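You operate a simulated robot arm through the tools that you are given. There is no shell and no other tool.

The job below is to be done with a simulated two-armed robot. You get a single attempt, and the scene is never put back.

## Task
Isolate the pack in the clear case: lid open, breaker off, pack plug out.
Fine: free both latches and leave the lid open; breaker off before the pack plug moves; wait until the volt display shows 0 V before pulling it. Leave the converter switch.

It is judged by the outcome, as a careful person would: the job done as asked, and still so three seconds after it is handed in. It fails if anything else is knocked over, pushed out of place, dropped, spilled or broken. A push-on lid holds only when it is set on centred and level and pressed home; a screw cap is set on level and turned clockwise until tight.

## Robot
Two 7-joint arms with two-finger parallel grippers on one trunk that stands fixed in place. Base frame: the origin is at the foot of the trunk, x ahead of it, y to its left, z up. Lengths are in m, angles in degrees, forces in N, time in s.
The left shoulder is at [0.05, 0.177, 1.217], the right one opposite. With the tool pointing down near the work surface each hand reaches from about 0.1 to 0.68 m from the base axis, measured 20 degrees to its own side. Payload 3.43 kg a hand.
Tool frame (each hand has its own): the origin (TCP) lies between the finger pads and is the grasp point; the fingertips stand 0.034 m ahead of it; z points along the fingers, y is the line along which they close. The gripper opens to 0.128 m. The fingers are 0.024 m wide and 0.012 m thick; the gripper's body (0.048 by 0.13 m) begins 0.096 m behind the TCP.
Orientation is that of the tool frame in the base frame, as a unit quaternion [w, x, y, z]. With the fingers straight down and closing along the base's y, the tool's x points along the base's -x, its y along +y and its z along -z.

## Interface
- The arms move only by the tool send_rows. It takes "left_increments", "right_increments" or both (then of equal length, played together; a hand with none holds still); each is a list of rows, each an object of numbers (a shift or turn left out is 0, a gripper value left out holds the last): "x", "y", "z": the shift along the base's x, y, z in m; "rx", "ry", "rz": the turn, a rotation vector about the base's x, y, z in degrees; "fingers": the opening, from 0 (shut) to 1 (fully open). In form: [{"x": .., "y": .., "z": .., "rx": .., "ry": .., "rz": .., "fingers": ..}, ...]. A call has 1 to 20 rows; each row is the pose to reach, as a shift and turn from the pose commanded when the call began. A row lasts 0.2 s, in which the tool goes at most 0.05 m and 8.6 degrees; a call with a longer step from one row to the next is refused whole, and so is a gripper value outside its range. A pose out of reach is approached as far as the arm can. The call stops where the force on the tool passes 40 N (or 10 N more than at its start, if that is more) or the arm is blocked; 0.2 s more then pass. Each finger travels about 0.108 m/s and halts on what it meets, pressing with about 41 N; the grip force reading is that of the motor and also rises with nothing between the fingers. The clock runs only during rows and for 0.2 s after the last one: add rows that repeat a pose to give the fingers time. The reply holds the time, the measured pose of the TCP, the force on the tool along the base axes, the opening and the grip force, in the units named above and with some noise, with the torque about the TCP (base axes, N m) and any sound that the robot's microphone picked up.
- Cameras (640 x 400 px; columns grow to the right, rows downward): "scene" is now at [0.153, 0.0385, 1.39]; the picture's right is [0.49, -0.87, 0.00], its down [-0.28, -0.16, -0.95] and it looks along [0.83, 0.46, -0.32] (base axes); focal length 214 px, centre (320, 200). "left" rides on the left gripper at [0.076, 0.011, -0.16] in its tool frame; the picture's right is [-0.15, 0.99, 0.00], its down [-0.88, -0.13, -0.46] and it looks along [-0.45, -0.07, 0.89] (tool axes); focal length 234 px, centre (320, 200). "right" rides on the right gripper at [0.076, -0.011, -0.16] in its tool frame; the picture's right is [0.15, 0.99, 0.00], its down [-0.88, 0.13, -0.46] and it looks along [-0.45, 0.07, 0.89] (tool axes); focal length 234 px, centre (320, 200). There is no depth. A picture from a camera that has moved, and an enlarged one, comes with that camera's place and axes in the base frame and with its lens. The place of the scene camera against the robot may be out by one fixed shift of up to 0.025 m in any direction.
- snapshot(camera): a new picture of that camera. It takes no simulated time.
- move_column(by): slides the trunk up (or, below 0, down) by that many m; the arms and the scene camera ride with it, the base frame stays. It gives what a move gives, with no picture.
- aim_head(pan, tilt): turns the head with the scene camera to pan (to the left, within 80 degrees either way) and tilt (down, from -29 to 69), counted from straight ahead of the robot. It gives what a move gives.
- zoom(camera, box): a new picture of the part [left, top, right, bottom] of that camera's present view, enlarged. It takes no simulated time.
- sign_off(): hands the job in; it is judged then, once.

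Places have to be worked out from the pictures, the camera data and where the tool is seen. Open the grippers and draw the arms clear of the work before you hand the job in, unless the task says otherwise.

The tools are called after "Request:" as name(argument=value, ...) on one line, values as JSON. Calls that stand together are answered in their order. send_rows: Moves the arms, as the interface text tells. Its arguments: {"type":"object","properties":{"left_increments":{"type":"array","items":{"type":"object","properties":{"x":{"type":"number"},"y":{"type":"number"},"z":{"type":"number"},"rx":{"type":"number"},"ry":{"type":"number"},"rz":{"type":"number"},"fingers":{"type":"number"}}}},"right_increments":{"type":"array","items":{"type":"object","properties":{"x":{"type":"number"},"y":{"type":"number"},"z":{"type":"number"},"rx":{"type":"number"},"ry":{"type":"number"},"rz":{"type":"number"},"fingers":{"type":"number"}}}}},"required":[]} The other tools are called the same way: move_column (by) moves the trunk up or down; aim_head (pan, tilt) turns the head that bears the scene camera; snapshot (camera) takes a picture; zoom (camera, box) takes an enlarged picture of a part of a camera's view; sign_off () hands the job in.

At the start:

```text
t: 0.0
left_tool_pos: [0.1979, 0.2321, 1.3866]
left_orientation: [0.0, 0.0, 1.0, -0.001]
left_contact_force: [-0.5, -0.1, 0.7]
left_ft_torque: [0.01, 0.04, -0.02]
left_grip_width: 0.1282
left_gripper_force: 0.0
right_tool_pos: [0.3725, 0.0232, 1.3653]
right_orientation: [0.0, 0.001, 1.0, 0.001]
right_contact_force: [0.3, 0.2, -0.5]
right_ft_torque: [-0.01, 0.0, 0.0]
right_grip_width: 0.1278
right_gripper_force: 0.1
trunk travel left (down, up): [-0.388, 0.013]
head pan, tilt (commanded): [29.1, 18.8]
```

scene: 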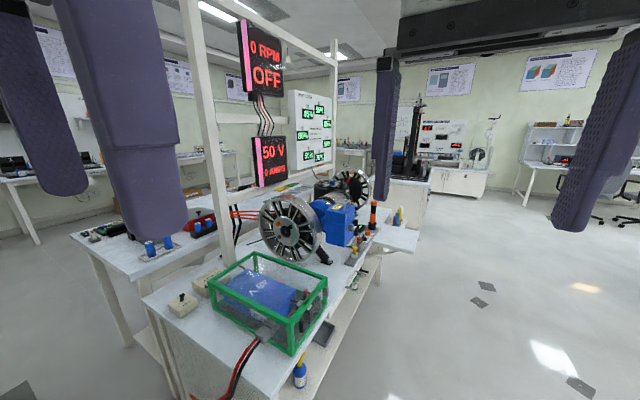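
right: 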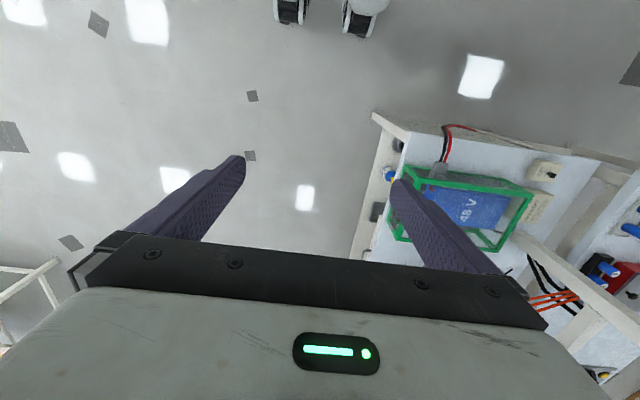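
left: 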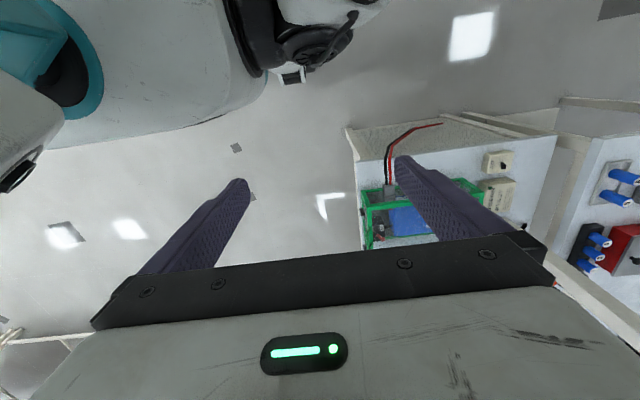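

I'll look closer at the case on the bench in the scene camera before moving anything.

Request:
zoom(camera="scene", box=[140, 220, 380, 370])

Request:
zoom(camera="right", box=[350, 100, 590, 250])

Request:
zoom(camera="left", box=[340, 110, 580, 260])

```text
2.67 times, centred on (260, 295) of scene
camera zoom: at [0.153, 0.0385, 1.39], right [0.49, -0.87, 0.0], down [-0.28, -0.16, -0.95], along [0.83, 0.46, -0.32], focal length 572 px, centre (480, -53)
```

zoom: 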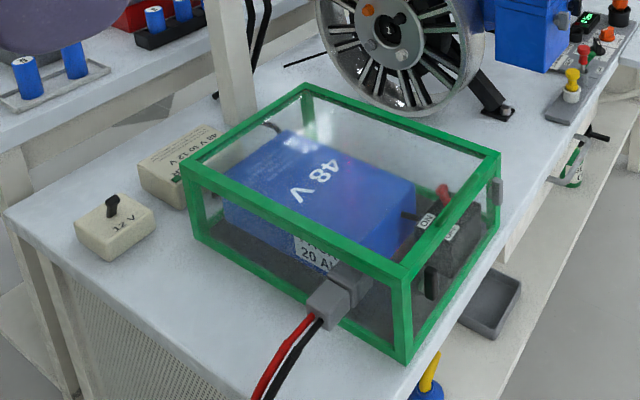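

```text
2.67 times, centred on (470, 175) of right
camera zoom: at [0.2959, 0.0145, 1.5243], right [-0.15, 0.99, 0.0], down [0.88, 0.13, 0.46], along [0.45, 0.07, -0.89], focal length 624 px, centre (-80, 267)
```

zoom: 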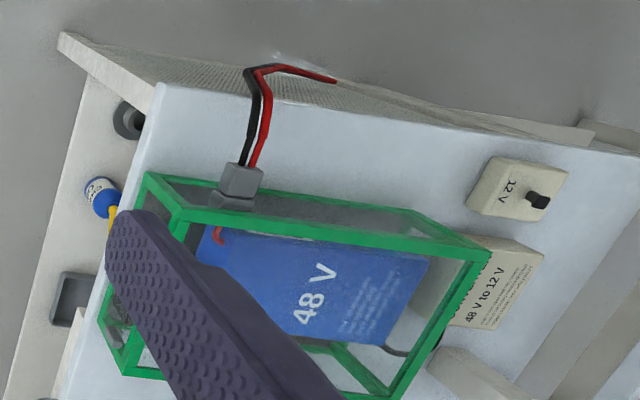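

```text
2.67 times, centred on (460, 185) of left
camera zoom: at [0.121, 0.2456, 1.5477], right [0.15, 0.99, 0.0], down [0.88, -0.13, 0.46], along [0.45, -0.07, -0.89], focal length 624 px, centre (-53, 240)
```

zoom: 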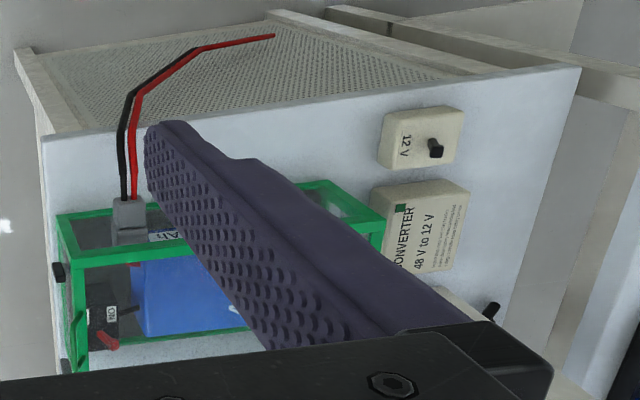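

The case stands on a bench to the front-left. I'll aim the head at it for a better view.

Request:
aim_head(pan=43, tilt=42)

```text
t: 0.9
left_tool_pos: [0.1973, 0.232, 1.3873]
left_orientation: [-0.001, 0.001, 1.0, -0.001]
left_contact_force: [-0.1, 1.7, -2.3]
left_ft_torque: [0.02, -0.01, 0.0]
left_grip_width: 0.1271
left_gripper_force: 0.0
right_tool_pos: [0.3731, 0.0241, 1.3657]
right_orientation: [0.0, 0.0, 1.0, 0.001]
right_contact_force: [-0.1, 0.0, 0.4]
right_ft_torque: [0.03, -0.01, 0.02]
right_grip_width: 0.1279
right_gripper_force: 0.0
trunk travel left (down, up): [-0.388, 0.013]
head pan, tilt (commanded): [43.0, 42.0]
```

Now a fresh picture from the re-aimed head.

Request:
snapshot(camera="scene")

Request:
zoom(camera="scene", box=[220, 120, 460, 270])

```text
taken
camera scene: at [0.1331, 0.0501, 1.3546], right [0.68, -0.73, 0.0], down [-0.49, -0.45, -0.75], along [0.55, 0.51, -0.66], focal length 214 px, centre (320, 200)
```

scene: 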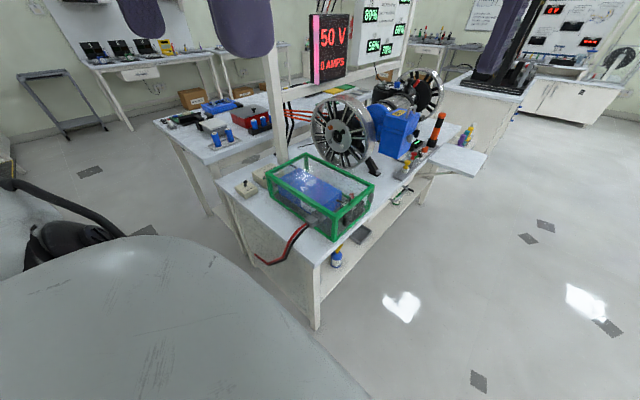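

```text
2.67 times, centred on (340, 195) of scene
camera zoom: at [0.1331, 0.0501, 1.3546], right [0.68, -0.73, 0.0], down [-0.49, -0.45, -0.75], along [0.55, 0.51, -0.66], focal length 572 px, centre (267, 213)
```

zoom: 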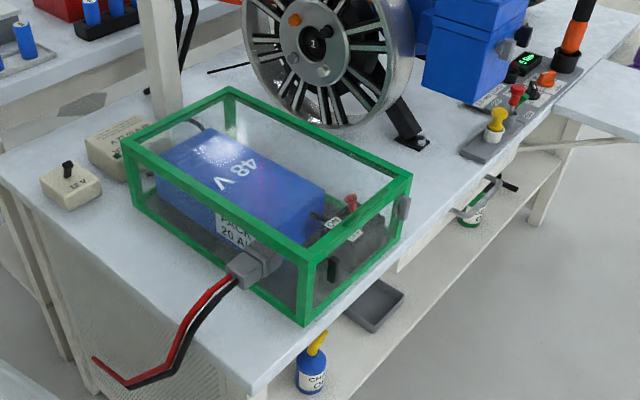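

From the left and right pictures I triangulate the grey plug near [0.47, 0.41, 0.85]. The case's top frame spans about x 0.51–0.72 and y 0.35–0.70, with what look like latches on its right end at y≈0.33. I'll turn the right hand to look at that end from a safe height.

Request:
send_rows(right_increments=[{"x": 0.01, "y": 0.01, "z": -0.02, "rz": 7.5}, {"x": 0.02, "y": 0.02, "z": -0.04, "rz": 15}, {"x": 0.03, "y": 0.03, "z": -0.06, "rz": 22.5}, {"x": 0.04, "y": 0.045, "z": -0.08, "rz": 30}, {"x": 0.05, "y": 0.06, "z": -0.1, "rz": 37.5}, {"x": 0.06, "y": 0.07, "z": -0.12, "rz": 45}, {"x": 0.07, "y": 0.085, "z": -0.14, "rz": 52.5}, {"x": 0.08, "y": 0.1, "z": -0.16, "rz": 60}])

```text
t: 2.7
left_tool_pos: [0.1988, 0.2314, 1.3876]
left_orientation: [0.0, -0.001, 1.0, -0.001]
left_contact_force: [1.3, 1.5, -2.5]
left_ft_torque: [-0.01, 0.1, 0.04]
left_grip_width: 0.1265
left_gripper_force: 0.1
right_tool_pos: [0.4512, 0.1112, 1.2024]
right_orientation: [0.0, -0.499, 0.867, 0.003]
right_contact_force: [-0.2, -0.5, 1.3]
right_ft_torque: [0.06, 0.03, -0.02]
right_grip_width: 0.128
right_gripper_force: 0.1
right hand out of reach, approached as far as the arm can: row 8
trunk travel left (down, up): [-0.388, 0.013]
head pan, tilt (commanded): [43.0, 42.0]
```

The right hand is nearly at the viewing spot. I'll take a picture with it.

Request:
snapshot(camera="right")

Request:
snapshot(camera="scene")

```text
taken
camera right: at [0.4211, 0.0404, 1.3614], right [-0.93, 0.37, 0.0], down [0.33, 0.83, 0.46], along [0.17, 0.43, -0.89], focal length 234 px, centre (320, 200)
```

right: 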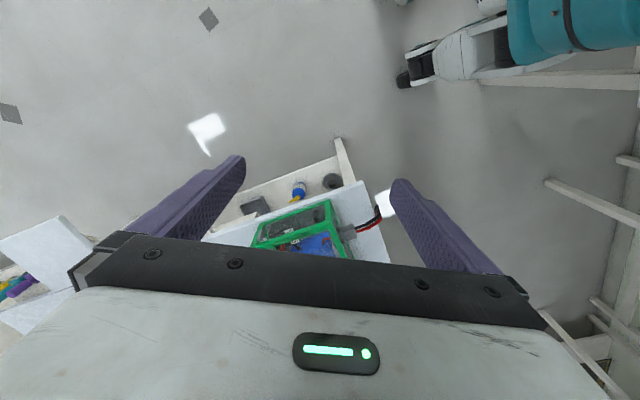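

```text
taken
camera scene: at [0.1342, 0.0496, 1.3545], right [0.68, -0.73, 0.0], down [-0.49, -0.45, -0.75], along [0.55, 0.51, -0.66], focal length 214 px, centre (320, 200)
```

scene: 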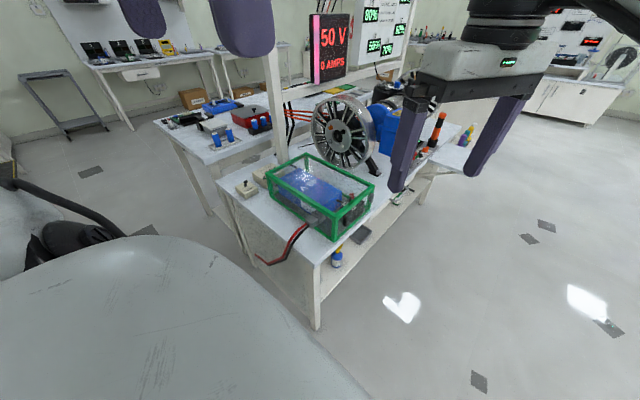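

Zooming the right hand's view onto the latch end of the case.

Request:
zoom(camera="right", box=[220, 170, 400, 282])

Request:
zoom(camera="scene", box=[250, 140, 394, 250])

```text
3.56 times, centred on (310, 226) of right
camera zoom: at [0.4211, 0.0404, 1.3614], right [-0.93, 0.37, 0.0], down [0.33, 0.83, 0.46], along [0.17, 0.43, -0.89], focal length 833 px, centre (356, 108)
```

zoom: 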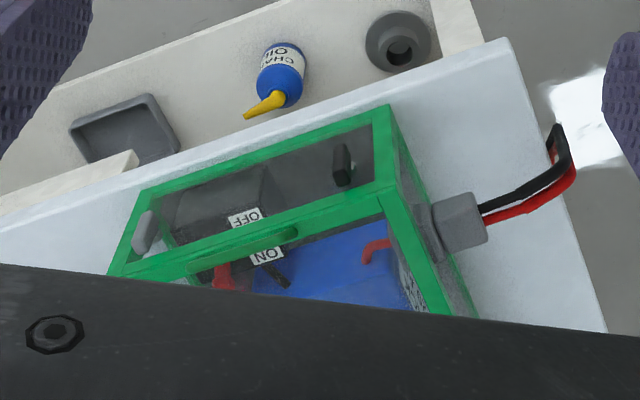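

```text
3.64 times, centred on (322, 195) of scene
camera zoom: at [0.1342, 0.0496, 1.3545], right [0.68, -0.73, 0.0], down [-0.49, -0.45, -0.75], along [0.55, 0.51, -0.66], focal length 780 px, centre (313, 218)
```

zoom: 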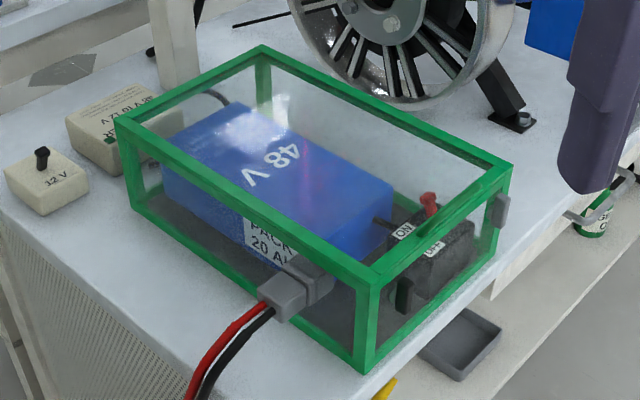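

I see two latches on the right end: a black one near the front corner and a grey one near the back corner. There is also a green grip tab mid-edge and a breaker inside with ON/OFF labels. I'll bring the right hand back and lower, tilted toward +y, to see that end face squarely.

Request:
send_rows(right_increments=[{"x": -0.005, "y": -0.03, "z": -0.02, "rz": 5}, {"x": -0.005, "y": -0.06, "z": -0.04, "rz": 10}, {"x": -0.005, "y": -0.09, "z": -0.07, "rz": 15}, {"x": -0.005, "y": -0.11, "z": -0.1, "rz": 20}, {"x": -0.005, "y": -0.12, "z": -0.13, "rz": 25}, {"x": -0.005, "y": -0.12, "z": -0.15, "rz": 30}])

Request:
send_rows(right_increments=[{"rx": 7}, {"rx": 14}, {"rx": 21}, {"rx": 28}, {"rx": 35}])

Request:
snapshot(camera="right")

```text
t: 4.1
left_tool_pos: [0.2006, 0.2369, 1.3867]
left_orientation: [-0.001, 0.001, 1.0, -0.003]
left_contact_force: [0.8, 0.3, -3.6]
left_ft_torque: [0.05, 0.09, 0.07]
left_grip_width: 0.1277
left_gripper_force: 0.1
right_tool_pos: [0.3776, -0.0328, 1.0986]
right_orientation: [-0.009, -0.647, 0.763, 0.019]
right_contact_force: [0.3, -0.3, -0.5]
right_ft_torque: [-0.04, 0.04, -0.05]
right_grip_width: 0.1281
right_gripper_force: 0.0
right hand out of reach, approached as far as the arm can: row 2, 3, 4, 5, 6
trunk travel left (down, up): [-0.388, 0.013]
head pan, tilt (commanded): [43.0, 42.0]
```

```text
t: 5.3
left_tool_pos: [0.1988, 0.2333, 1.3869]
left_orientation: [0.0, 0.0, 1.0, -0.001]
left_contact_force: [2.5, 2.4, -2.3]
left_ft_torque: [-0.09, 0.15, 0.08]
left_grip_width: 0.1266
left_gripper_force: 0.0
right_tool_pos: [0.3546, -0.0025, 1.1248]
right_orientation: [0.158, -0.62, 0.736, 0.22]
right_contact_force: [0.8, 1.0, 0.0]
right_ft_torque: [-0.02, 0.0, 0.06]
right_grip_width: 0.1281
right_gripper_force: 0.0
right hand out of reach, approached as far as the arm can: row 1, 2, 3, 4, 5
trunk travel left (down, up): [-0.388, 0.013]
head pan, tilt (commanded): [43.0, 42.0]
```

```text
taken
camera right: at [0.3582, -0.1491, 1.2206], right [-1.0, 0.01, 0.05], down [0.05, 0.52, 0.85], along [-0.02, 0.85, -0.52], focal length 234 px, centre (320, 200)
```

right: 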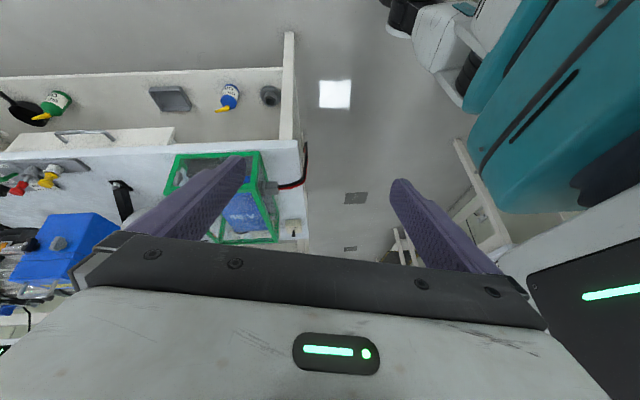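

The arm couldn't fully take that pose, but the end face is in view, upside-down. Zooming.

Request:
zoom(camera="right", box=[150, 140, 310, 240])

Request:
snapshot(camera="scene")

```text
4.00 times, centred on (230, 190) of right
camera zoom: at [0.3582, -0.1491, 1.2206], right [-1.0, 0.01, 0.05], down [0.05, 0.52, 0.85], along [-0.02, 0.85, -0.52], focal length 937 px, centre (680, 240)
```

zoom: 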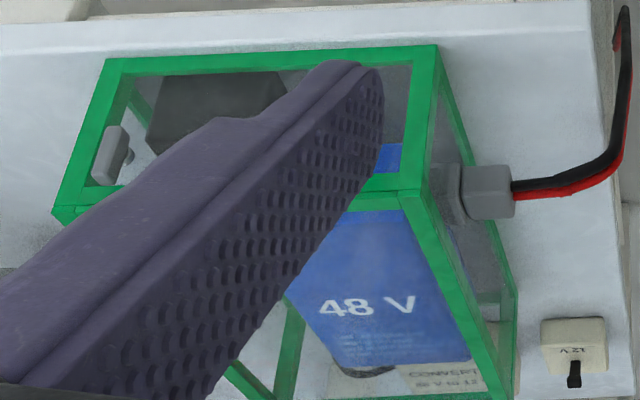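

```text
taken
camera scene: at [0.1333, 0.0509, 1.3546], right [0.68, -0.73, 0.0], down [-0.48, -0.45, -0.75], along [0.55, 0.51, -0.66], focal length 214 px, centre (320, 200)
```

scene: 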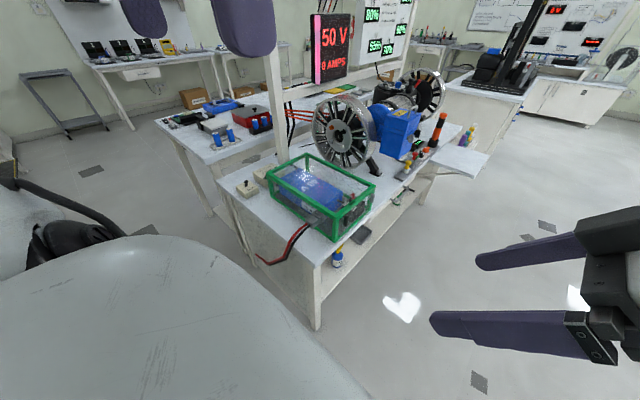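

I'll close the right fingers so they leave the view of the latch end clear.

Request:
send_rows(right_increments=[{"fingers": 0}, {"fingers": 0}, {"fingers": 0}, {"fingers": 0}])

Request:
zoom(camera="right", box=[150, 140, 310, 240])

```text
t: 6.3
left_tool_pos: [0.197, 0.2322, 1.3871]
left_orientation: [0.0, 0.0, 1.0, -0.001]
left_contact_force: [2.5, 1.6, -2.0]
left_ft_torque: [-0.04, 0.18, 0.09]
left_grip_width: 0.1268
left_gripper_force: 0.1
right_tool_pos: [0.3549, -0.0027, 1.1245]
right_orientation: [0.158, -0.621, 0.736, 0.22]
right_contact_force: [0.4, -0.6, -1.0]
right_ft_torque: [0.01, 0.02, 0.0]
right_grip_width: 0.0
right_gripper_force: 32.5
trunk travel left (down, up): [-0.388, 0.013]
head pan, tilt (commanded): [43.0, 42.0]
```

```text
4.00 times, centred on (230, 190) of right
camera zoom: at [0.3581, -0.1494, 1.2209], right [-1.0, 0.01, 0.05], down [0.05, 0.52, 0.85], along [-0.02, 0.85, -0.52], focal length 937 px, centre (680, 240)
```

zoom: 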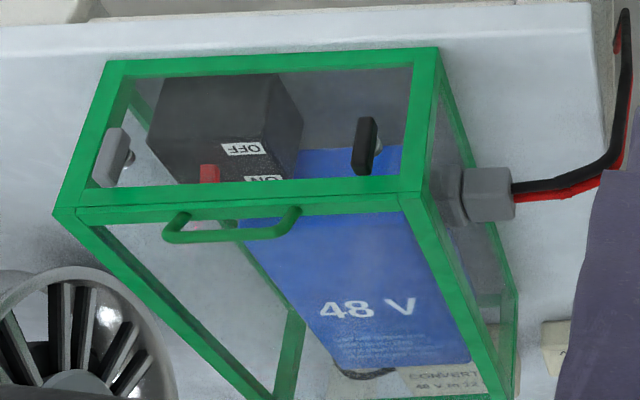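

Clearer now. Each latch is a bar on a pivot pin standing off the right end face, and the lid has a green loop handle on its right edge. I'll withdraw the right hand to give the left hand room for a close look.

Request:
send_rows(right_increments=[{"x": -0.02, "y": -0.04, "z": 0.02, "rx": -7}, {"x": -0.04, "y": -0.08, "z": 0.04, "rx": -14}, {"x": -0.06, "y": -0.12, "z": 0.06, "rx": -21}, {"x": -0.08, "y": -0.16, "z": 0.08, "rx": -28}, {"x": -0.1, "y": -0.2, "z": 0.1, "rx": -35}, {"x": -0.1, "y": -0.24, "z": 0.1, "rx": -35}, {"x": -0.1, "y": -0.26, "z": 0.1, "rx": -35}])

Request:
send_rows(left_increments=[{"x": 0.02, "y": -0.01, "z": 0.0, "rz": 7.5}, {"x": 0.05, "y": -0.02, "z": -0.02, "rz": 15}, {"x": 0.09, "y": -0.03, "z": -0.04, "rz": 22.5}, {"x": 0.12, "y": -0.04, "z": -0.07, "rz": 30}, {"x": 0.15, "y": -0.05, "z": -0.1, "rz": 37.5}, {"x": 0.18, "y": -0.06, "z": -0.13, "rz": 45}, {"x": 0.21, "y": -0.06, "z": -0.16, "rz": 45}, {"x": 0.24, "y": -0.06, "z": -0.2, "rz": 45}, {"x": 0.26, "y": -0.06, "z": -0.24, "rz": 45}])

Request:
snapshot(camera="scene")

Request:
snapshot(camera="left")

```text
t: 7.9
left_tool_pos: [0.197, 0.2327, 1.3862]
left_orientation: [0.001, 0.0, 1.0, -0.001]
left_contact_force: [0.8, 1.6, -3.0]
left_ft_torque: [-0.01, 0.11, 0.06]
left_grip_width: 0.1271
left_gripper_force: 0.1
right_tool_pos: [0.2306, -0.2281, 1.2106]
right_orientation: [-0.037, -0.64, 0.768, -0.012]
right_contact_force: [-0.6, 0.4, 0.7]
right_ft_torque: [0.03, -0.05, 0.03]
right_grip_width: 0.0
right_gripper_force: 33.0
right hand out of reach, approached as far as the arm can: row 6, 7
trunk travel left (down, up): [-0.388, 0.013]
head pan, tilt (commanded): [43.0, 42.0]
```

```text
t: 9.9
left_tool_pos: [0.4578, 0.1726, 1.1441]
left_orientation: [0.0, -0.383, 0.924, -0.001]
left_contact_force: [1.0, 0.4, 0.5]
left_ft_torque: [-0.02, 0.02, 0.03]
left_grip_width: 0.1279
left_gripper_force: 0.0
right_tool_pos: [0.2333, -0.227, 1.2127]
right_orientation: [-0.035, -0.639, 0.768, -0.012]
right_contact_force: [-0.4, -0.8, -1.1]
right_ft_torque: [0.0, 0.0, 0.01]
right_grip_width: 0.0001
right_gripper_force: 33.5
trunk travel left (down, up): [-0.388, 0.013]
head pan, tilt (commanded): [43.0, 42.0]
```

```text
taken
camera scene: at [0.1332, 0.0503, 1.3537], right [0.68, -0.73, 0.0], down [-0.49, -0.46, -0.74], along [0.54, 0.51, -0.67], focal length 214 px, centre (320, 200)
```

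scene: 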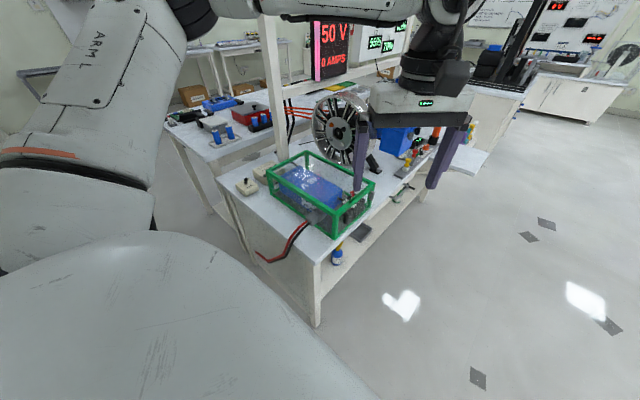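

```text
taken
camera left: at [0.3957, 0.1293, 1.3058], right [-0.6, 0.8, 0.0], down [0.71, 0.53, 0.46], along [0.37, 0.27, -0.89], focal length 234 px, centre (320, 200)
```

left: 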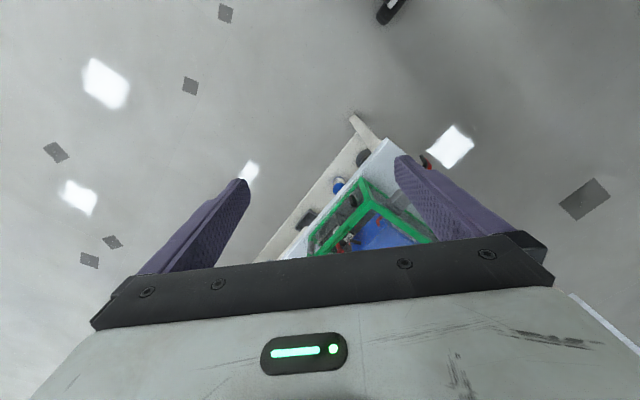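

The left arm reaches this area comfortably. I'll tilt it toward the latches and come down, staying clear of the case.

Request:
send_rows(left_increments=[{"x": 0.01, "y": -0.01, "z": -0.02, "rx": 5, "ry": -5}, {"x": 0.02, "y": -0.015, "z": -0.04, "rx": 10, "ry": -10}, {"x": 0.03, "y": -0.02, "z": -0.06, "rx": 15, "ry": -15}, {"x": 0.04, "y": -0.02, "z": -0.08, "rx": 20, "ry": -20}, {"x": 0.05, "y": -0.02, "z": -0.1, "rx": 25, "ry": -25}, {"x": 0.06, "y": -0.02, "z": -0.12, "rx": 28, "ry": -28}])

Request:
snapshot(camera="left")

```text
t: 11.3
left_tool_pos: [0.4946, 0.2266, 1.0498]
left_orientation: [0.314, -0.36, 0.869, 0.128]
left_contact_force: [-0.4, -0.6, -0.2]
left_ft_torque: [0.02, 0.0, -0.01]
left_grip_width: 0.1281
left_gripper_force: 0.0
left hand out of reach, approached as far as the arm can: row 2, 3, 4, 5, 6
right_tool_pos: [0.2326, -0.2272, 1.2121]
right_orientation: [-0.036, -0.639, 0.768, -0.011]
right_contact_force: [-0.1, 0.2, 0.0]
right_ft_torque: [-0.03, 0.0, -0.01]
right_grip_width: 0.0001
right_gripper_force: 32.7
trunk travel left (down, up): [-0.388, 0.013]
head pan, tilt (commanded): [43.0, 42.0]
```

```text
taken
camera left: at [0.3715, 0.1242, 1.1249], right [-0.62, 0.78, 0.09], down [0.36, 0.18, 0.91], along [0.7, 0.6, -0.4], focal length 234 px, centre (320, 200)
```

left: 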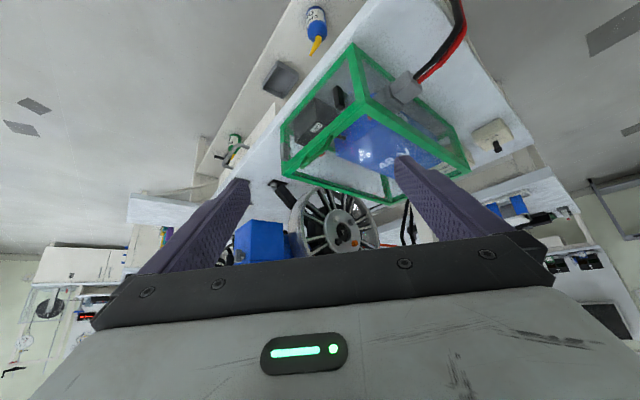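

Zooming in on the latches from this angle (the picture is upside-down).

Request:
zoom(camera="left", box=[270, 40, 430, 140])

Request:
zoom(camera="left", box=[270, 70, 366, 130])

```text
4.00 times, centred on (350, 90) of left
camera zoom: at [0.3715, 0.1242, 1.1249], right [-0.62, 0.78, 0.09], down [0.36, 0.18, 0.91], along [0.7, 0.6, -0.4], focal length 937 px, centre (200, 640)
```

zoom: 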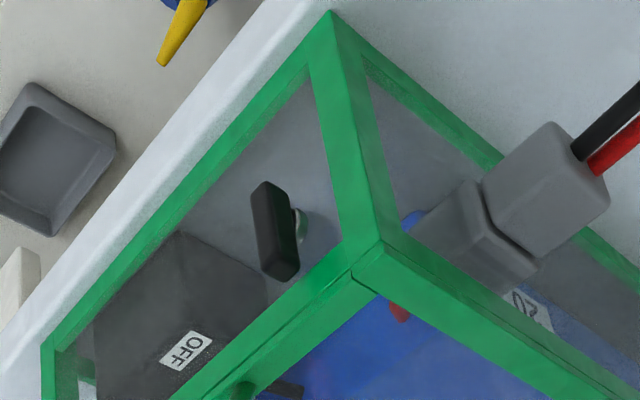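

```text
6.67 times, centred on (318, 100) of left
camera zoom: at [0.3715, 0.1242, 1.1249], right [-0.62, 0.78, 0.09], down [0.36, 0.18, 0.91], along [0.7, 0.6, -0.4], focal length 1561 px, centre (333, 867)
```

zoom: 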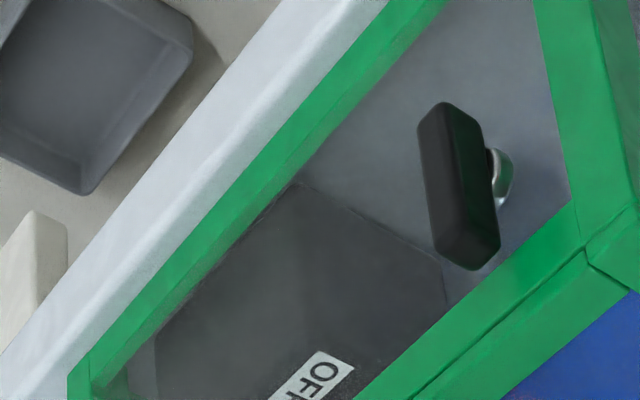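

By triangulation the black latch bar is centred near [0.544, 0.328, 0.849], about 4 cm long and vertical on a pin. The grey one is near [0.707, 0.328, 0.847]. I'll undo the tilt and yaw so I can test a forward-tilted reach to the far latch.

Request:
send_rows(left_increments=[{"z": 0.02, "y": -0.01, "rx": -5.6, "ry": 5.6}, {"z": 0.04, "y": -0.02, "rx": -11.2, "ry": 11.2}, {"z": 0.05, "y": -0.02, "rx": -16.8, "ry": 16.8}, {"z": 0.05, "y": -0.02, "rx": -22.4, "ry": 22.4}, {"z": 0.05, "y": -0.02, "rx": -28, "ry": 28}])

Request:
send_rows(left_increments=[{"rz": -8}, {"rz": -16}, {"rz": -24}, {"rz": -32}, {"rz": -40}, {"rz": -45}])

Request:
send_rows(left_increments=[{"ry": -6, "x": 0.03, "fingers": 0}, {"ry": -12, "x": 0.06, "y": 0.01, "fingers": 0}, {"ry": -18, "x": 0.09, "y": 0.03, "fingers": 0}, {"ry": -24, "x": 0.12, "y": 0.05, "fingers": 0}, {"ry": -30, "x": 0.15, "y": 0.07, "fingers": 0}])

Request:
snapshot(camera="left")

```text
t: 12.5
left_tool_pos: [0.4946, 0.208, 1.1006]
left_orientation: [0.0, -0.382, 0.924, -0.002]
left_contact_force: [-0.4, 0.2, -0.4]
left_ft_torque: [0.0, -0.04, 0.04]
left_grip_width: 0.1279
left_gripper_force: 0.0
right_tool_pos: [0.2325, -0.228, 1.2114]
right_orientation: [-0.035, -0.64, 0.768, -0.012]
right_contact_force: [0.2, -0.8, 0.9]
right_ft_torque: [0.01, -0.05, 0.02]
right_grip_width: 0.0001
right_gripper_force: 32.9
trunk travel left (down, up): [-0.388, 0.013]
head pan, tilt (commanded): [43.0, 42.0]
```

```text
t: 13.9
left_tool_pos: [0.4938, 0.208, 1.0999]
left_orientation: [0.001, 0.001, 1.0, -0.001]
left_contact_force: [0.4, 0.5, -0.7]
left_ft_torque: [-0.01, 0.01, 0.01]
left_grip_width: 0.128
left_gripper_force: 0.1
right_tool_pos: [0.2321, -0.227, 1.2117]
right_orientation: [-0.037, -0.639, 0.768, -0.012]
right_contact_force: [-0.2, -0.1, 0.1]
right_ft_torque: [0.0, 0.0, -0.01]
right_grip_width: 0.0005
right_gripper_force: 33.2
trunk travel left (down, up): [-0.388, 0.013]
head pan, tilt (commanded): [43.0, 42.0]
```

```text
t: 15.1
left_tool_pos: [0.6446, 0.2791, 1.102]
left_orientation: [0.259, 0.001, 0.966, -0.001]
left_contact_force: [0.3, 0.1, -0.2]
left_ft_torque: [-0.02, -0.01, -0.02]
left_grip_width: 0.0
left_gripper_force: 32.4
right_tool_pos: [0.2315, -0.227, 1.212]
right_orientation: [-0.036, -0.639, 0.768, -0.012]
right_contact_force: [0.6, 0.7, 0.1]
right_ft_torque: [-0.01, -0.02, 0.04]
right_grip_width: 0.0001
right_gripper_force: 33.3
trunk travel left (down, up): [-0.388, 0.013]
head pan, tilt (commanded): [43.0, 42.0]
```

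```text
taken
camera left: at [0.4978, 0.2922, 1.2029], right [0.13, 0.99, 0.07], down [0.53, -0.13, 0.84], along [0.84, -0.07, -0.54], focal length 234 px, centre (320, 200)
```

left: 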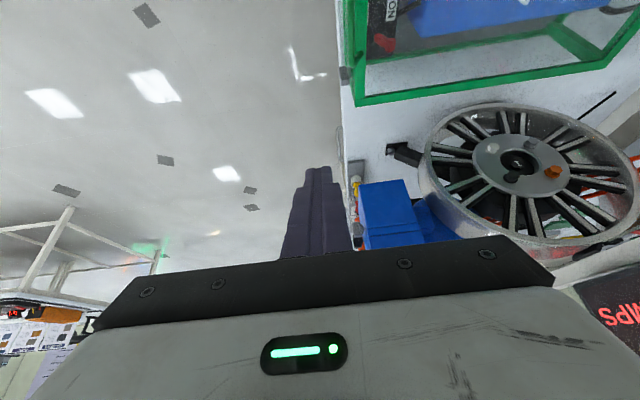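

The forward-tilted reach works, so both latches are within the left arm's range. I'll start with the nearer black latch: bring the closed fingertips, pointing straight down, to a hover just in front of it.

Request:
send_rows(left_increments=[{"x": -0.035, "ry": 6}, {"x": -0.07, "y": 0.01, "ry": 12}, {"x": -0.1, "y": 0.02, "z": -0.02, "ry": 18}, {"x": -0.13, "y": 0.03, "z": -0.05, "ry": 24}, {"x": -0.14, "y": 0.038, "z": -0.09, "ry": 30}, {"x": -0.14, "y": 0.038, "z": -0.13, "ry": 30}])

Request:
snapshot(camera="left")

Request:
zoom(camera="scene", box=[250, 100, 410, 250])

```text
t: 16.5
left_tool_pos: [0.5027, 0.3162, 0.9698]
left_orientation: [0.0, 0.0, 1.0, -0.001]
left_contact_force: [0.0, -0.5, -0.3]
left_ft_torque: [-0.03, 0.01, 0.02]
left_grip_width: 0.0001
left_gripper_force: 33.0
right_tool_pos: [0.2311, -0.2274, 1.2125]
right_orientation: [-0.035, -0.639, 0.768, -0.012]
right_contact_force: [0.1, -0.7, 0.0]
right_ft_torque: [-0.02, -0.02, 0.0]
right_grip_width: 0.0
right_gripper_force: 33.0
trunk travel left (down, up): [-0.388, 0.013]
head pan, tilt (commanded): [43.0, 42.0]
```

```text
taken
camera left: at [0.4254, 0.3301, 1.1306], right [0.15, 0.99, 0.0], down [0.88, -0.13, 0.46], along [0.45, -0.07, -0.89], focal length 234 px, centre (320, 200)
```

left: 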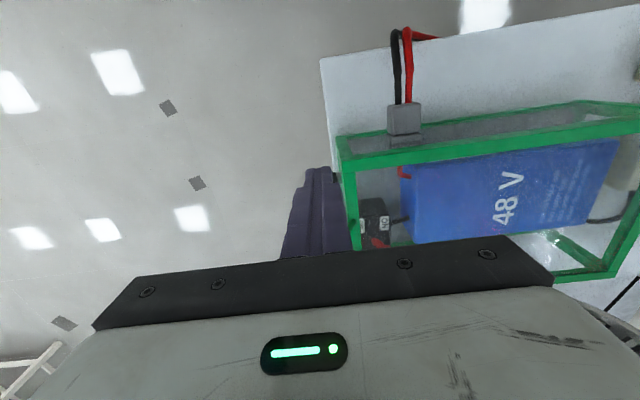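

```text
2.67 times, centred on (330, 175) of scene
camera zoom: at [0.1328, 0.0503, 1.3538], right [0.68, -0.73, 0.0], down [-0.49, -0.46, -0.74], along [0.54, 0.51, -0.67], focal length 572 px, centre (293, 267)
```

zoom: 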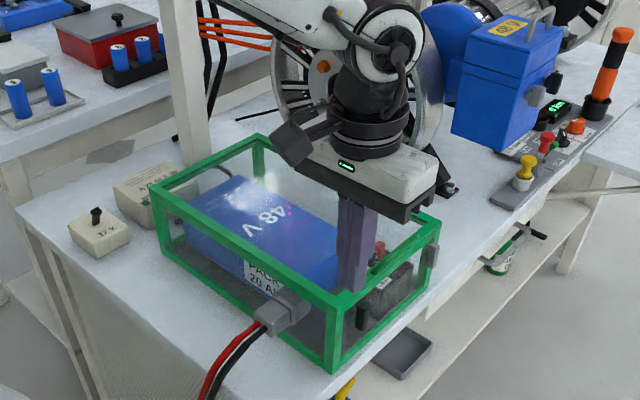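

The fingertips hover just right of the case's end face. I'll zoom the left camera to fix where the end face and latch lie relative to the fingers.

Request:
zoom(camera="left", box=[260, 100, 420, 260])

Request:
zoom(camera="scene", box=[310, 150, 374, 220])

```text
2.50 times, centred on (340, 180) of left
camera zoom: at [0.4254, 0.3301, 1.1306], right [0.15, 0.99, 0.0], down [0.88, -0.13, 0.46], along [0.45, -0.07, -0.89], focal length 585 px, centre (270, 250)
```

zoom: 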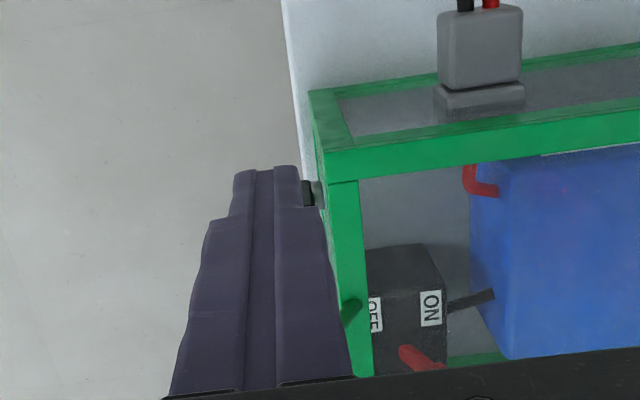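

```text
5.71 times, centred on (342, 185) of scene
camera zoom: at [0.1328, 0.0503, 1.3538], right [0.68, -0.73, 0.0], down [-0.49, -0.46, -0.74], along [0.54, 0.51, -0.67], focal length 1226 px, centre (194, 286)
```

zoom: 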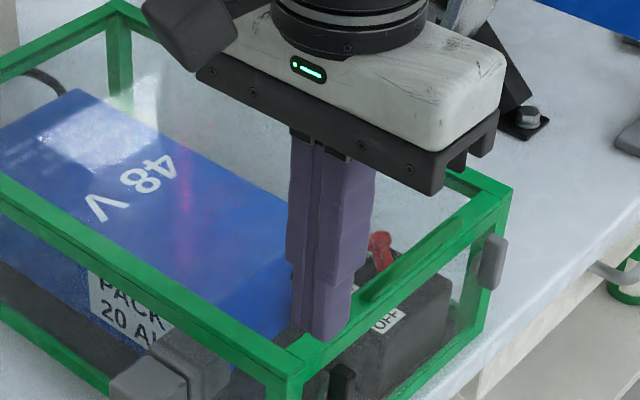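

The black latch peeks out just left of the end rail beside the fingertip. I'll zoom closer to get its exact height and position.

Request:
zoom(camera="left", box=[315, 150, 363, 198])

Request:
zoom(camera="scene", box=[318, 180, 366, 240])

```text
8.33 times, centred on (339, 174) of left
camera zoom: at [0.4254, 0.3301, 1.1306], right [0.15, 0.99, 0.0], down [0.88, -0.13, 0.46], along [0.45, -0.07, -0.89], focal length 1951 px, centre (162, 417)
```

zoom: 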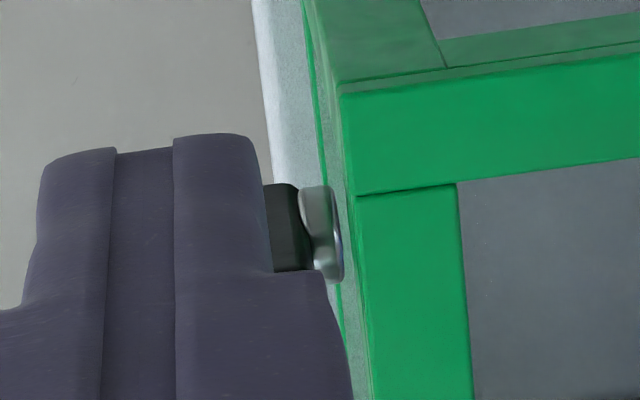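

```text
6.67 times, centred on (342, 210) of scene
camera zoom: at [0.1328, 0.0503, 1.3538], right [0.68, -0.73, 0.0], down [-0.49, -0.46, -0.74], along [0.54, 0.51, -0.67], focal length 1430 px, centre (173, 133)
```

zoom: 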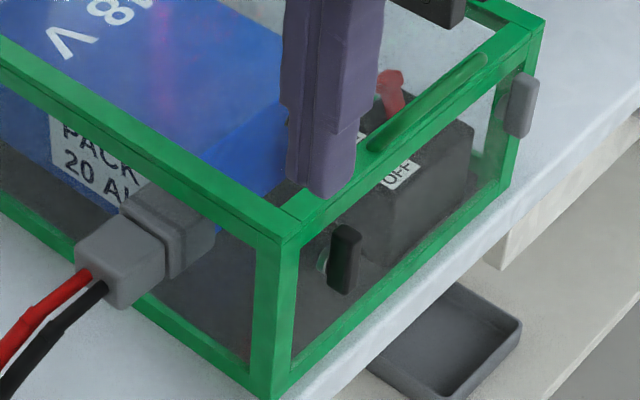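

From these views the black bar occupies about x 0.540–0.547, y 0.318–0.334, z 0.828–0.869, and the lid edge is at y≈0.341. I'll lower the closed fingertips just in front of the bar's upper half, keeping 8 mm off the case.

Request:
send_rows(left_increments=[{"x": 0.0, "y": 0.004, "z": -0.03}, {"x": 0.01, "y": 0.004, "z": -0.06}, {"x": 0.02, "y": 0.004, "z": -0.0738}, {"x": 0.02, "y": 0.004, "z": -0.0738}])

Request:
zoom(camera="scene", box=[310, 170, 374, 230])

Request:
zoom(camera="left", box=[300, 130, 364, 194])

```text
t: 17.5
left_tool_pos: [0.5211, 0.3179, 0.8974]
left_orientation: [0.001, 0.0, 1.0, -0.001]
left_contact_force: [-0.2, 0.3, 0.9]
left_ft_torque: [0.02, 0.0, -0.02]
left_grip_width: 0.0001
left_gripper_force: 32.8
right_tool_pos: [0.2324, -0.2269, 1.2102]
right_orientation: [-0.036, -0.639, 0.768, -0.012]
right_contact_force: [-1.2, -0.3, 0.0]
right_ft_torque: [-0.01, 0.0, 0.01]
right_grip_width: 0.0
right_gripper_force: 33.0
trunk travel left (down, up): [-0.388, 0.013]
head pan, tilt (commanded): [43.0, 42.0]
```

```text
6.67 times, centred on (342, 200) of scene
camera zoom: at [0.1325, 0.05, 1.3538], right [0.68, -0.73, 0.0], down [-0.49, -0.46, -0.74], along [0.54, 0.51, -0.67], focal length 1430 px, centre (173, 200)
```

zoom: 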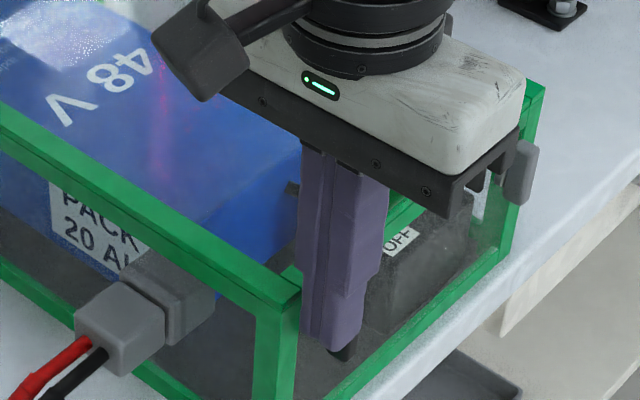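

```text
6.25 times, centred on (332, 162) of left
camera zoom: at [0.4452, 0.333, 1.0577], right [0.15, 0.99, 0.0], down [0.88, -0.13, 0.46], along [0.45, -0.07, -0.89], focal length 1464 px, centre (245, 438)
```

zoom: 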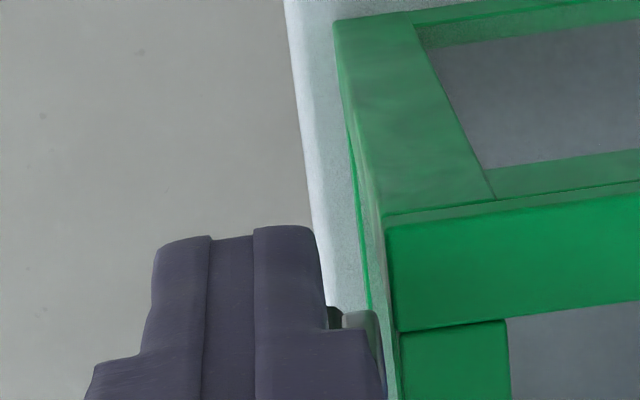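

Fingertips are beside the bar with no contact. I'll push gently in +x at the upper half of the bar, watching the force.

Request:
send_rows(left_increments=[{"x": 0.003}, {"x": 0.006}, {"x": 0.008}, {"x": 0.01}, {"x": 0.012}, {"x": 0.012}])

Request:
zoom(camera="scene", box=[310, 170, 374, 230])

```text
t: 18.9
left_tool_pos: [0.5283, 0.3206, 0.8964]
left_orientation: [-0.004, 0.0, 1.0, -0.001]
left_contact_force: [-19.9, -4.4, -6.9]
left_ft_torque: [-0.2, 0.73, -0.03]
left_grip_width: 0.0001
left_gripper_force: 33.3
left hand out of reach, approached as far as the arm can: row 5, 6
right_tool_pos: [0.2306, -0.2271, 1.2116]
right_orientation: [-0.035, -0.64, 0.768, -0.012]
right_contact_force: [-0.3, 0.2, 0.0]
right_ft_torque: [0.01, -0.01, 0.0]
right_grip_width: 0.0002
right_gripper_force: 32.5
trunk travel left (down, up): [-0.388, 0.013]
head pan, tilt (commanded): [43.0, 42.0]
```

```text
6.67 times, centred on (342, 200) of scene
camera zoom: at [0.1313, 0.05, 1.3539], right [0.68, -0.73, 0.0], down [-0.49, -0.46, -0.74], along [0.54, 0.51, -0.67], focal length 1430 px, centre (173, 200)
```

zoom: 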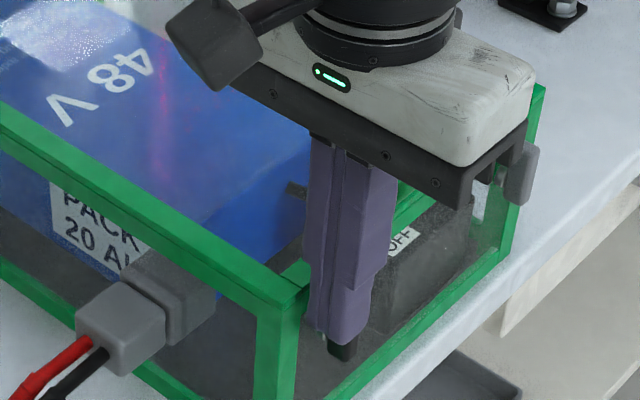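

The bar resists a clockwise push (about 20 N, no rotation visible). I'll back off, hop over it, and try the other direction from its far side.

Request:
send_rows(left_increments=[{"x": -0.008}, {"x": -0.008, "z": 0.04}, {"x": 0.02, "z": 0.045}, {"x": 0.045, "z": 0.045}, {"x": 0.045, "z": 0.02}, {"x": 0.045, "z": 0.0}, {"x": 0.045, "z": 0.0}])

Request:
zoom(camera="scene", box=[310, 170, 374, 230])

Request:
zoom(camera="left", box=[280, 100, 376, 196])

```text
t: 20.5
left_tool_pos: [0.5488, 0.3287, 0.9176]
left_orientation: [0.0, 0.001, 1.0, -0.001]
left_contact_force: [0.2, 0.4, 0.2]
left_ft_torque: [0.02, 0.0, 0.02]
left_grip_width: 0.0
left_gripper_force: 33.2
left hand out of reach, approached as far as the arm can: row 4, 5, 6, 7
right_tool_pos: [0.2323, -0.2274, 1.2111]
right_orientation: [-0.036, -0.639, 0.769, -0.012]
right_contact_force: [0.1, 0.0, 0.1]
right_ft_torque: [-0.02, -0.01, -0.03]
right_grip_width: 0.0
right_gripper_force: 33.0
trunk travel left (down, up): [-0.388, 0.013]
head pan, tilt (commanded): [43.0, 42.0]
```

```text
6.67 times, centred on (342, 200) of scene
camera zoom: at [0.1328, 0.0501, 1.3538], right [0.68, -0.73, 0.0], down [-0.49, -0.46, -0.74], along [0.54, 0.51, -0.67], focal length 1430 px, centre (173, 200)
```

zoom: 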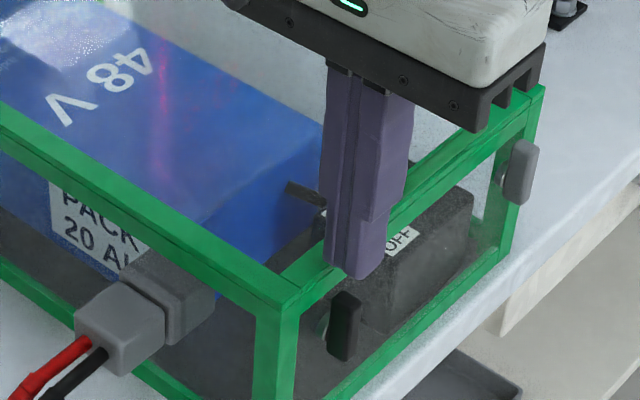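

```text
4.17 times, centred on (328, 148) of left
camera zoom: at [0.4717, 0.342, 1.0793], right [0.15, 0.99, 0.0], down [0.88, -0.13, 0.46], along [0.45, -0.07, -0.89], focal length 976 px, centre (287, 417)
```

zoom: 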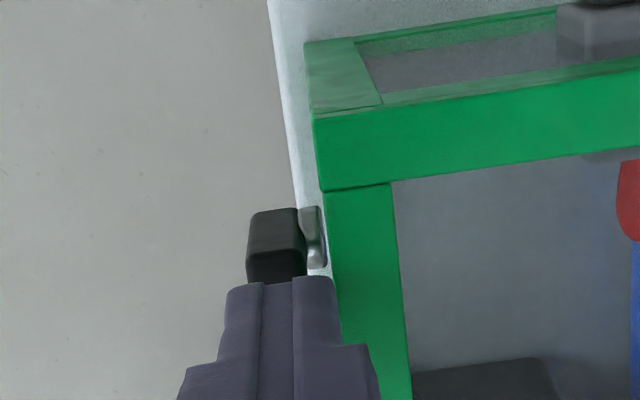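

The black bar is still vertical, and pointing straight down the arm runs out of reach past x≈0.55 at this trunk height. I'll lift the hand and lower the trunk to see if that extends the reach.

Request:
send_rows(left_increments=[{"x": -0.01, "z": 0.04}, {"x": -0.03, "z": 0.08}, {"x": -0.05, "z": 0.12}, {"x": -0.07, "z": 0.16}, {"x": -0.09, "z": 0.19}])

Request:
move_column(by=-0.12)

```text
t: 21.7
left_tool_pos: [0.4567, 0.3296, 1.1085]
left_orientation: [0.0, -0.001, 1.0, -0.001]
left_contact_force: [-1.3, 0.2, 0.6]
left_ft_torque: [-0.01, -0.01, 0.03]
left_grip_width: 0.0
left_gripper_force: 33.4
right_tool_pos: [0.2317, -0.2278, 1.2102]
right_orientation: [-0.036, -0.639, 0.768, -0.012]
right_contact_force: [0.1, -0.6, -0.4]
right_ft_torque: [0.0, 0.0, -0.03]
right_grip_width: 0.0002
right_gripper_force: 33.3
trunk travel left (down, up): [-0.388, 0.013]
head pan, tilt (commanded): [43.0, 42.0]
```

```text
t: 23.2
left_tool_pos: [0.4591, 0.3307, 0.9893]
left_orientation: [0.0, -0.001, 1.0, -0.001]
left_contact_force: [0.1, 0.0, -0.4]
left_ft_torque: [-0.03, -0.01, 0.05]
left_grip_width: 0.0001
left_gripper_force: 33.3
right_tool_pos: [0.2317, -0.2278, 1.0909]
right_orientation: [-0.036, -0.639, 0.768, -0.011]
right_contact_force: [-0.2, -0.1, 0.8]
right_ft_torque: [-0.01, 0.0, -0.02]
right_grip_width: 0.0
right_gripper_force: 33.4
trunk travel left (down, up): [-0.268, 0.133]
head pan, tilt (commanded): [43.0, 42.0]
```

Trunk is 0.12 m lower. I'll test the straight-down reach at a clear height over the right of the case.

Request:
send_rows(left_increments=[{"x": 0.04, "y": -0.01, "z": 0.01}, {"x": 0.08, "y": -0.015, "z": 0.01}, {"x": 0.12, "y": -0.02, "z": 0.01}, {"x": 0.16, "y": -0.02, "z": 0.01}, {"x": 0.2, "y": -0.02, "z": 0.01}, {"x": 0.24, "y": -0.02, "z": 0.01}])

Request:
snapshot(camera="scene")

Request:
snapshot(camera="left")

```text
t: 24.6
left_tool_pos: [0.5918, 0.3271, 0.9913]
left_orientation: [0.001, -0.001, 1.0, 0.0]
left_contact_force: [-0.7, 0.0, -0.5]
left_ft_torque: [0.0, -0.03, -0.04]
left_grip_width: 0.0
left_gripper_force: 33.3
left hand out of reach, approached as far as the arm can: row 4, 5, 6
right_tool_pos: [0.2319, -0.2276, 1.092]
right_orientation: [-0.036, -0.639, 0.768, -0.012]
right_contact_force: [0.4, -1.2, -0.1]
right_ft_torque: [0.0, 0.0, 0.01]
right_grip_width: 0.0002
right_gripper_force: 33.0
trunk travel left (down, up): [-0.268, 0.133]
head pan, tilt (commanded): [43.0, 42.0]
```

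```text
taken
camera scene: at [0.1326, 0.05, 1.2338], right [0.68, -0.73, 0.0], down [-0.49, -0.46, -0.74], along [0.54, 0.51, -0.67], focal length 214 px, centre (320, 200)
```

scene: 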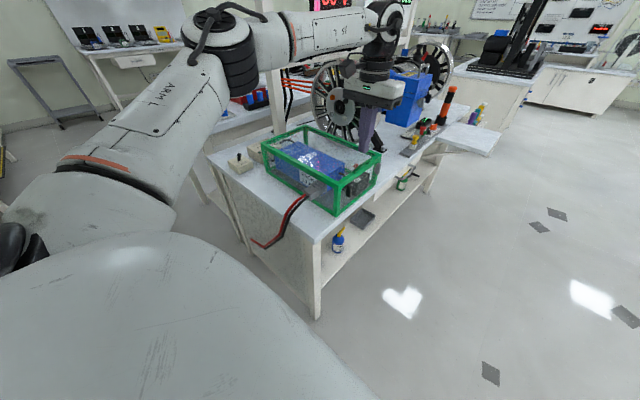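

```text
taken
camera left: at [0.5143, 0.3398, 1.1514], right [0.15, 0.99, 0.0], down [0.88, -0.13, 0.46], along [0.45, -0.07, -0.89], focal length 234 px, centre (320, 200)
```

left: 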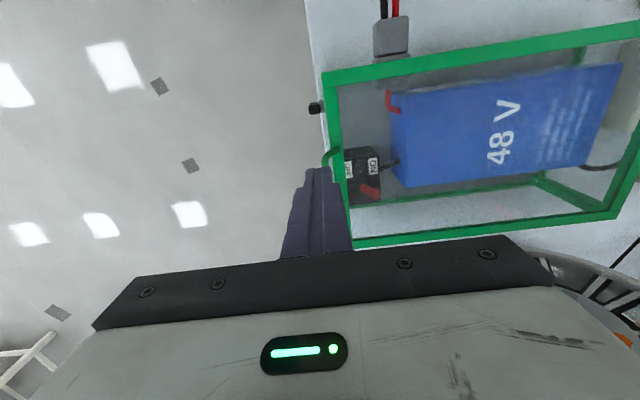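

Lowering helped (x reach went from 0.55 to 0.59). I'll lift the hand clear and lower the trunk further.

Request:
send_rows(left_increments=[{"x": -0.03, "z": 0.04}, {"x": -0.06, "z": 0.08}, {"x": -0.09, "z": 0.12}, {"x": -0.12, "z": 0.16}, {"x": -0.14, "z": 0.2}])

Request:
move_column(by=-0.18)

Request:
send_rows(left_increments=[{"x": 0.04}, {"x": 0.08}, {"x": 0.12}, {"x": 0.16}, {"x": 0.2}, {"x": 0.24}, {"x": 0.26}])

Request:
snapshot(camera="scene")

```text
t: 25.8
left_tool_pos: [0.4496, 0.3289, 1.1911]
left_orientation: [0.0, 0.0, 1.0, 0.0]
left_contact_force: [0.0, 0.8, 0.4]
left_ft_torque: [0.03, -0.02, 0.01]
left_grip_width: 0.0001
left_gripper_force: 33.2
right_tool_pos: [0.2316, -0.2284, 1.0919]
right_orientation: [-0.035, -0.639, 0.768, -0.012]
right_contact_force: [0.2, 0.4, 0.1]
right_ft_torque: [-0.01, 0.0, 0.01]
right_grip_width: 0.0001
right_gripper_force: 32.7
trunk travel left (down, up): [-0.268, 0.133]
head pan, tilt (commanded): [43.0, 42.0]
```

```text
t: 27.8
left_tool_pos: [0.4497, 0.3297, 1.0112]
left_orientation: [0.0, 0.0, 1.0, -0.001]
left_contact_force: [0.4, 0.5, -0.2]
left_ft_torque: [0.02, -0.01, 0.02]
left_grip_width: 0.0
left_gripper_force: 32.9
right_tool_pos: [0.2322, -0.2282, 0.9116]
right_orientation: [-0.036, -0.639, 0.768, -0.011]
right_contact_force: [1.0, 0.2, -0.7]
right_ft_torque: [-0.02, -0.04, -0.03]
right_grip_width: 0.0001
right_gripper_force: 33.2
trunk travel left (down, up): [-0.088, 0.313]
head pan, tilt (commanded): [43.0, 42.0]
```

```text
t: 29.4
left_tool_pos: [0.5407, 0.3436, 0.9614]
left_orientation: [0.001, 0.0, 1.0, -0.001]
left_contact_force: [0.0, 0.4, -1.2]
left_ft_torque: [0.04, 0.0, 0.02]
left_grip_width: 0.0
left_gripper_force: 33.0
left hand out of reach, approached as far as the arm can: row 2, 3, 4, 5, 6, 7
right_tool_pos: [0.2317, -0.2279, 0.9115]
right_orientation: [-0.036, -0.639, 0.768, -0.011]
right_contact_force: [0.2, 0.8, 0.5]
right_ft_torque: [-0.01, 0.0, 0.01]
right_grip_width: 0.0
right_gripper_force: 32.7
trunk travel left (down, up): [-0.088, 0.313]
head pan, tilt (commanded): [43.0, 42.0]
```

```text
taken
camera scene: at [0.1325, 0.05, 1.0538], right [0.68, -0.73, 0.0], down [-0.49, -0.46, -0.74], along [0.54, 0.51, -0.67], focal length 214 px, centre (320, 200)
```

scene: 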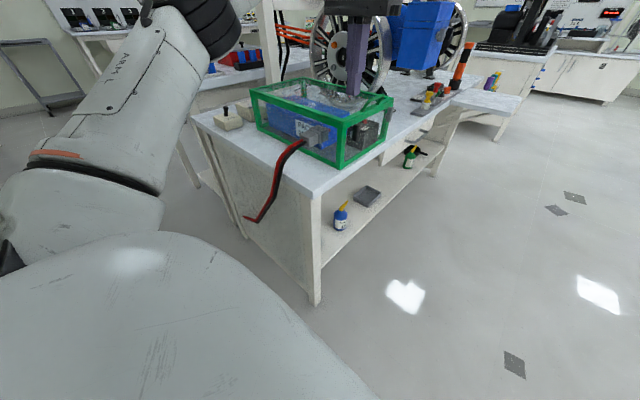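

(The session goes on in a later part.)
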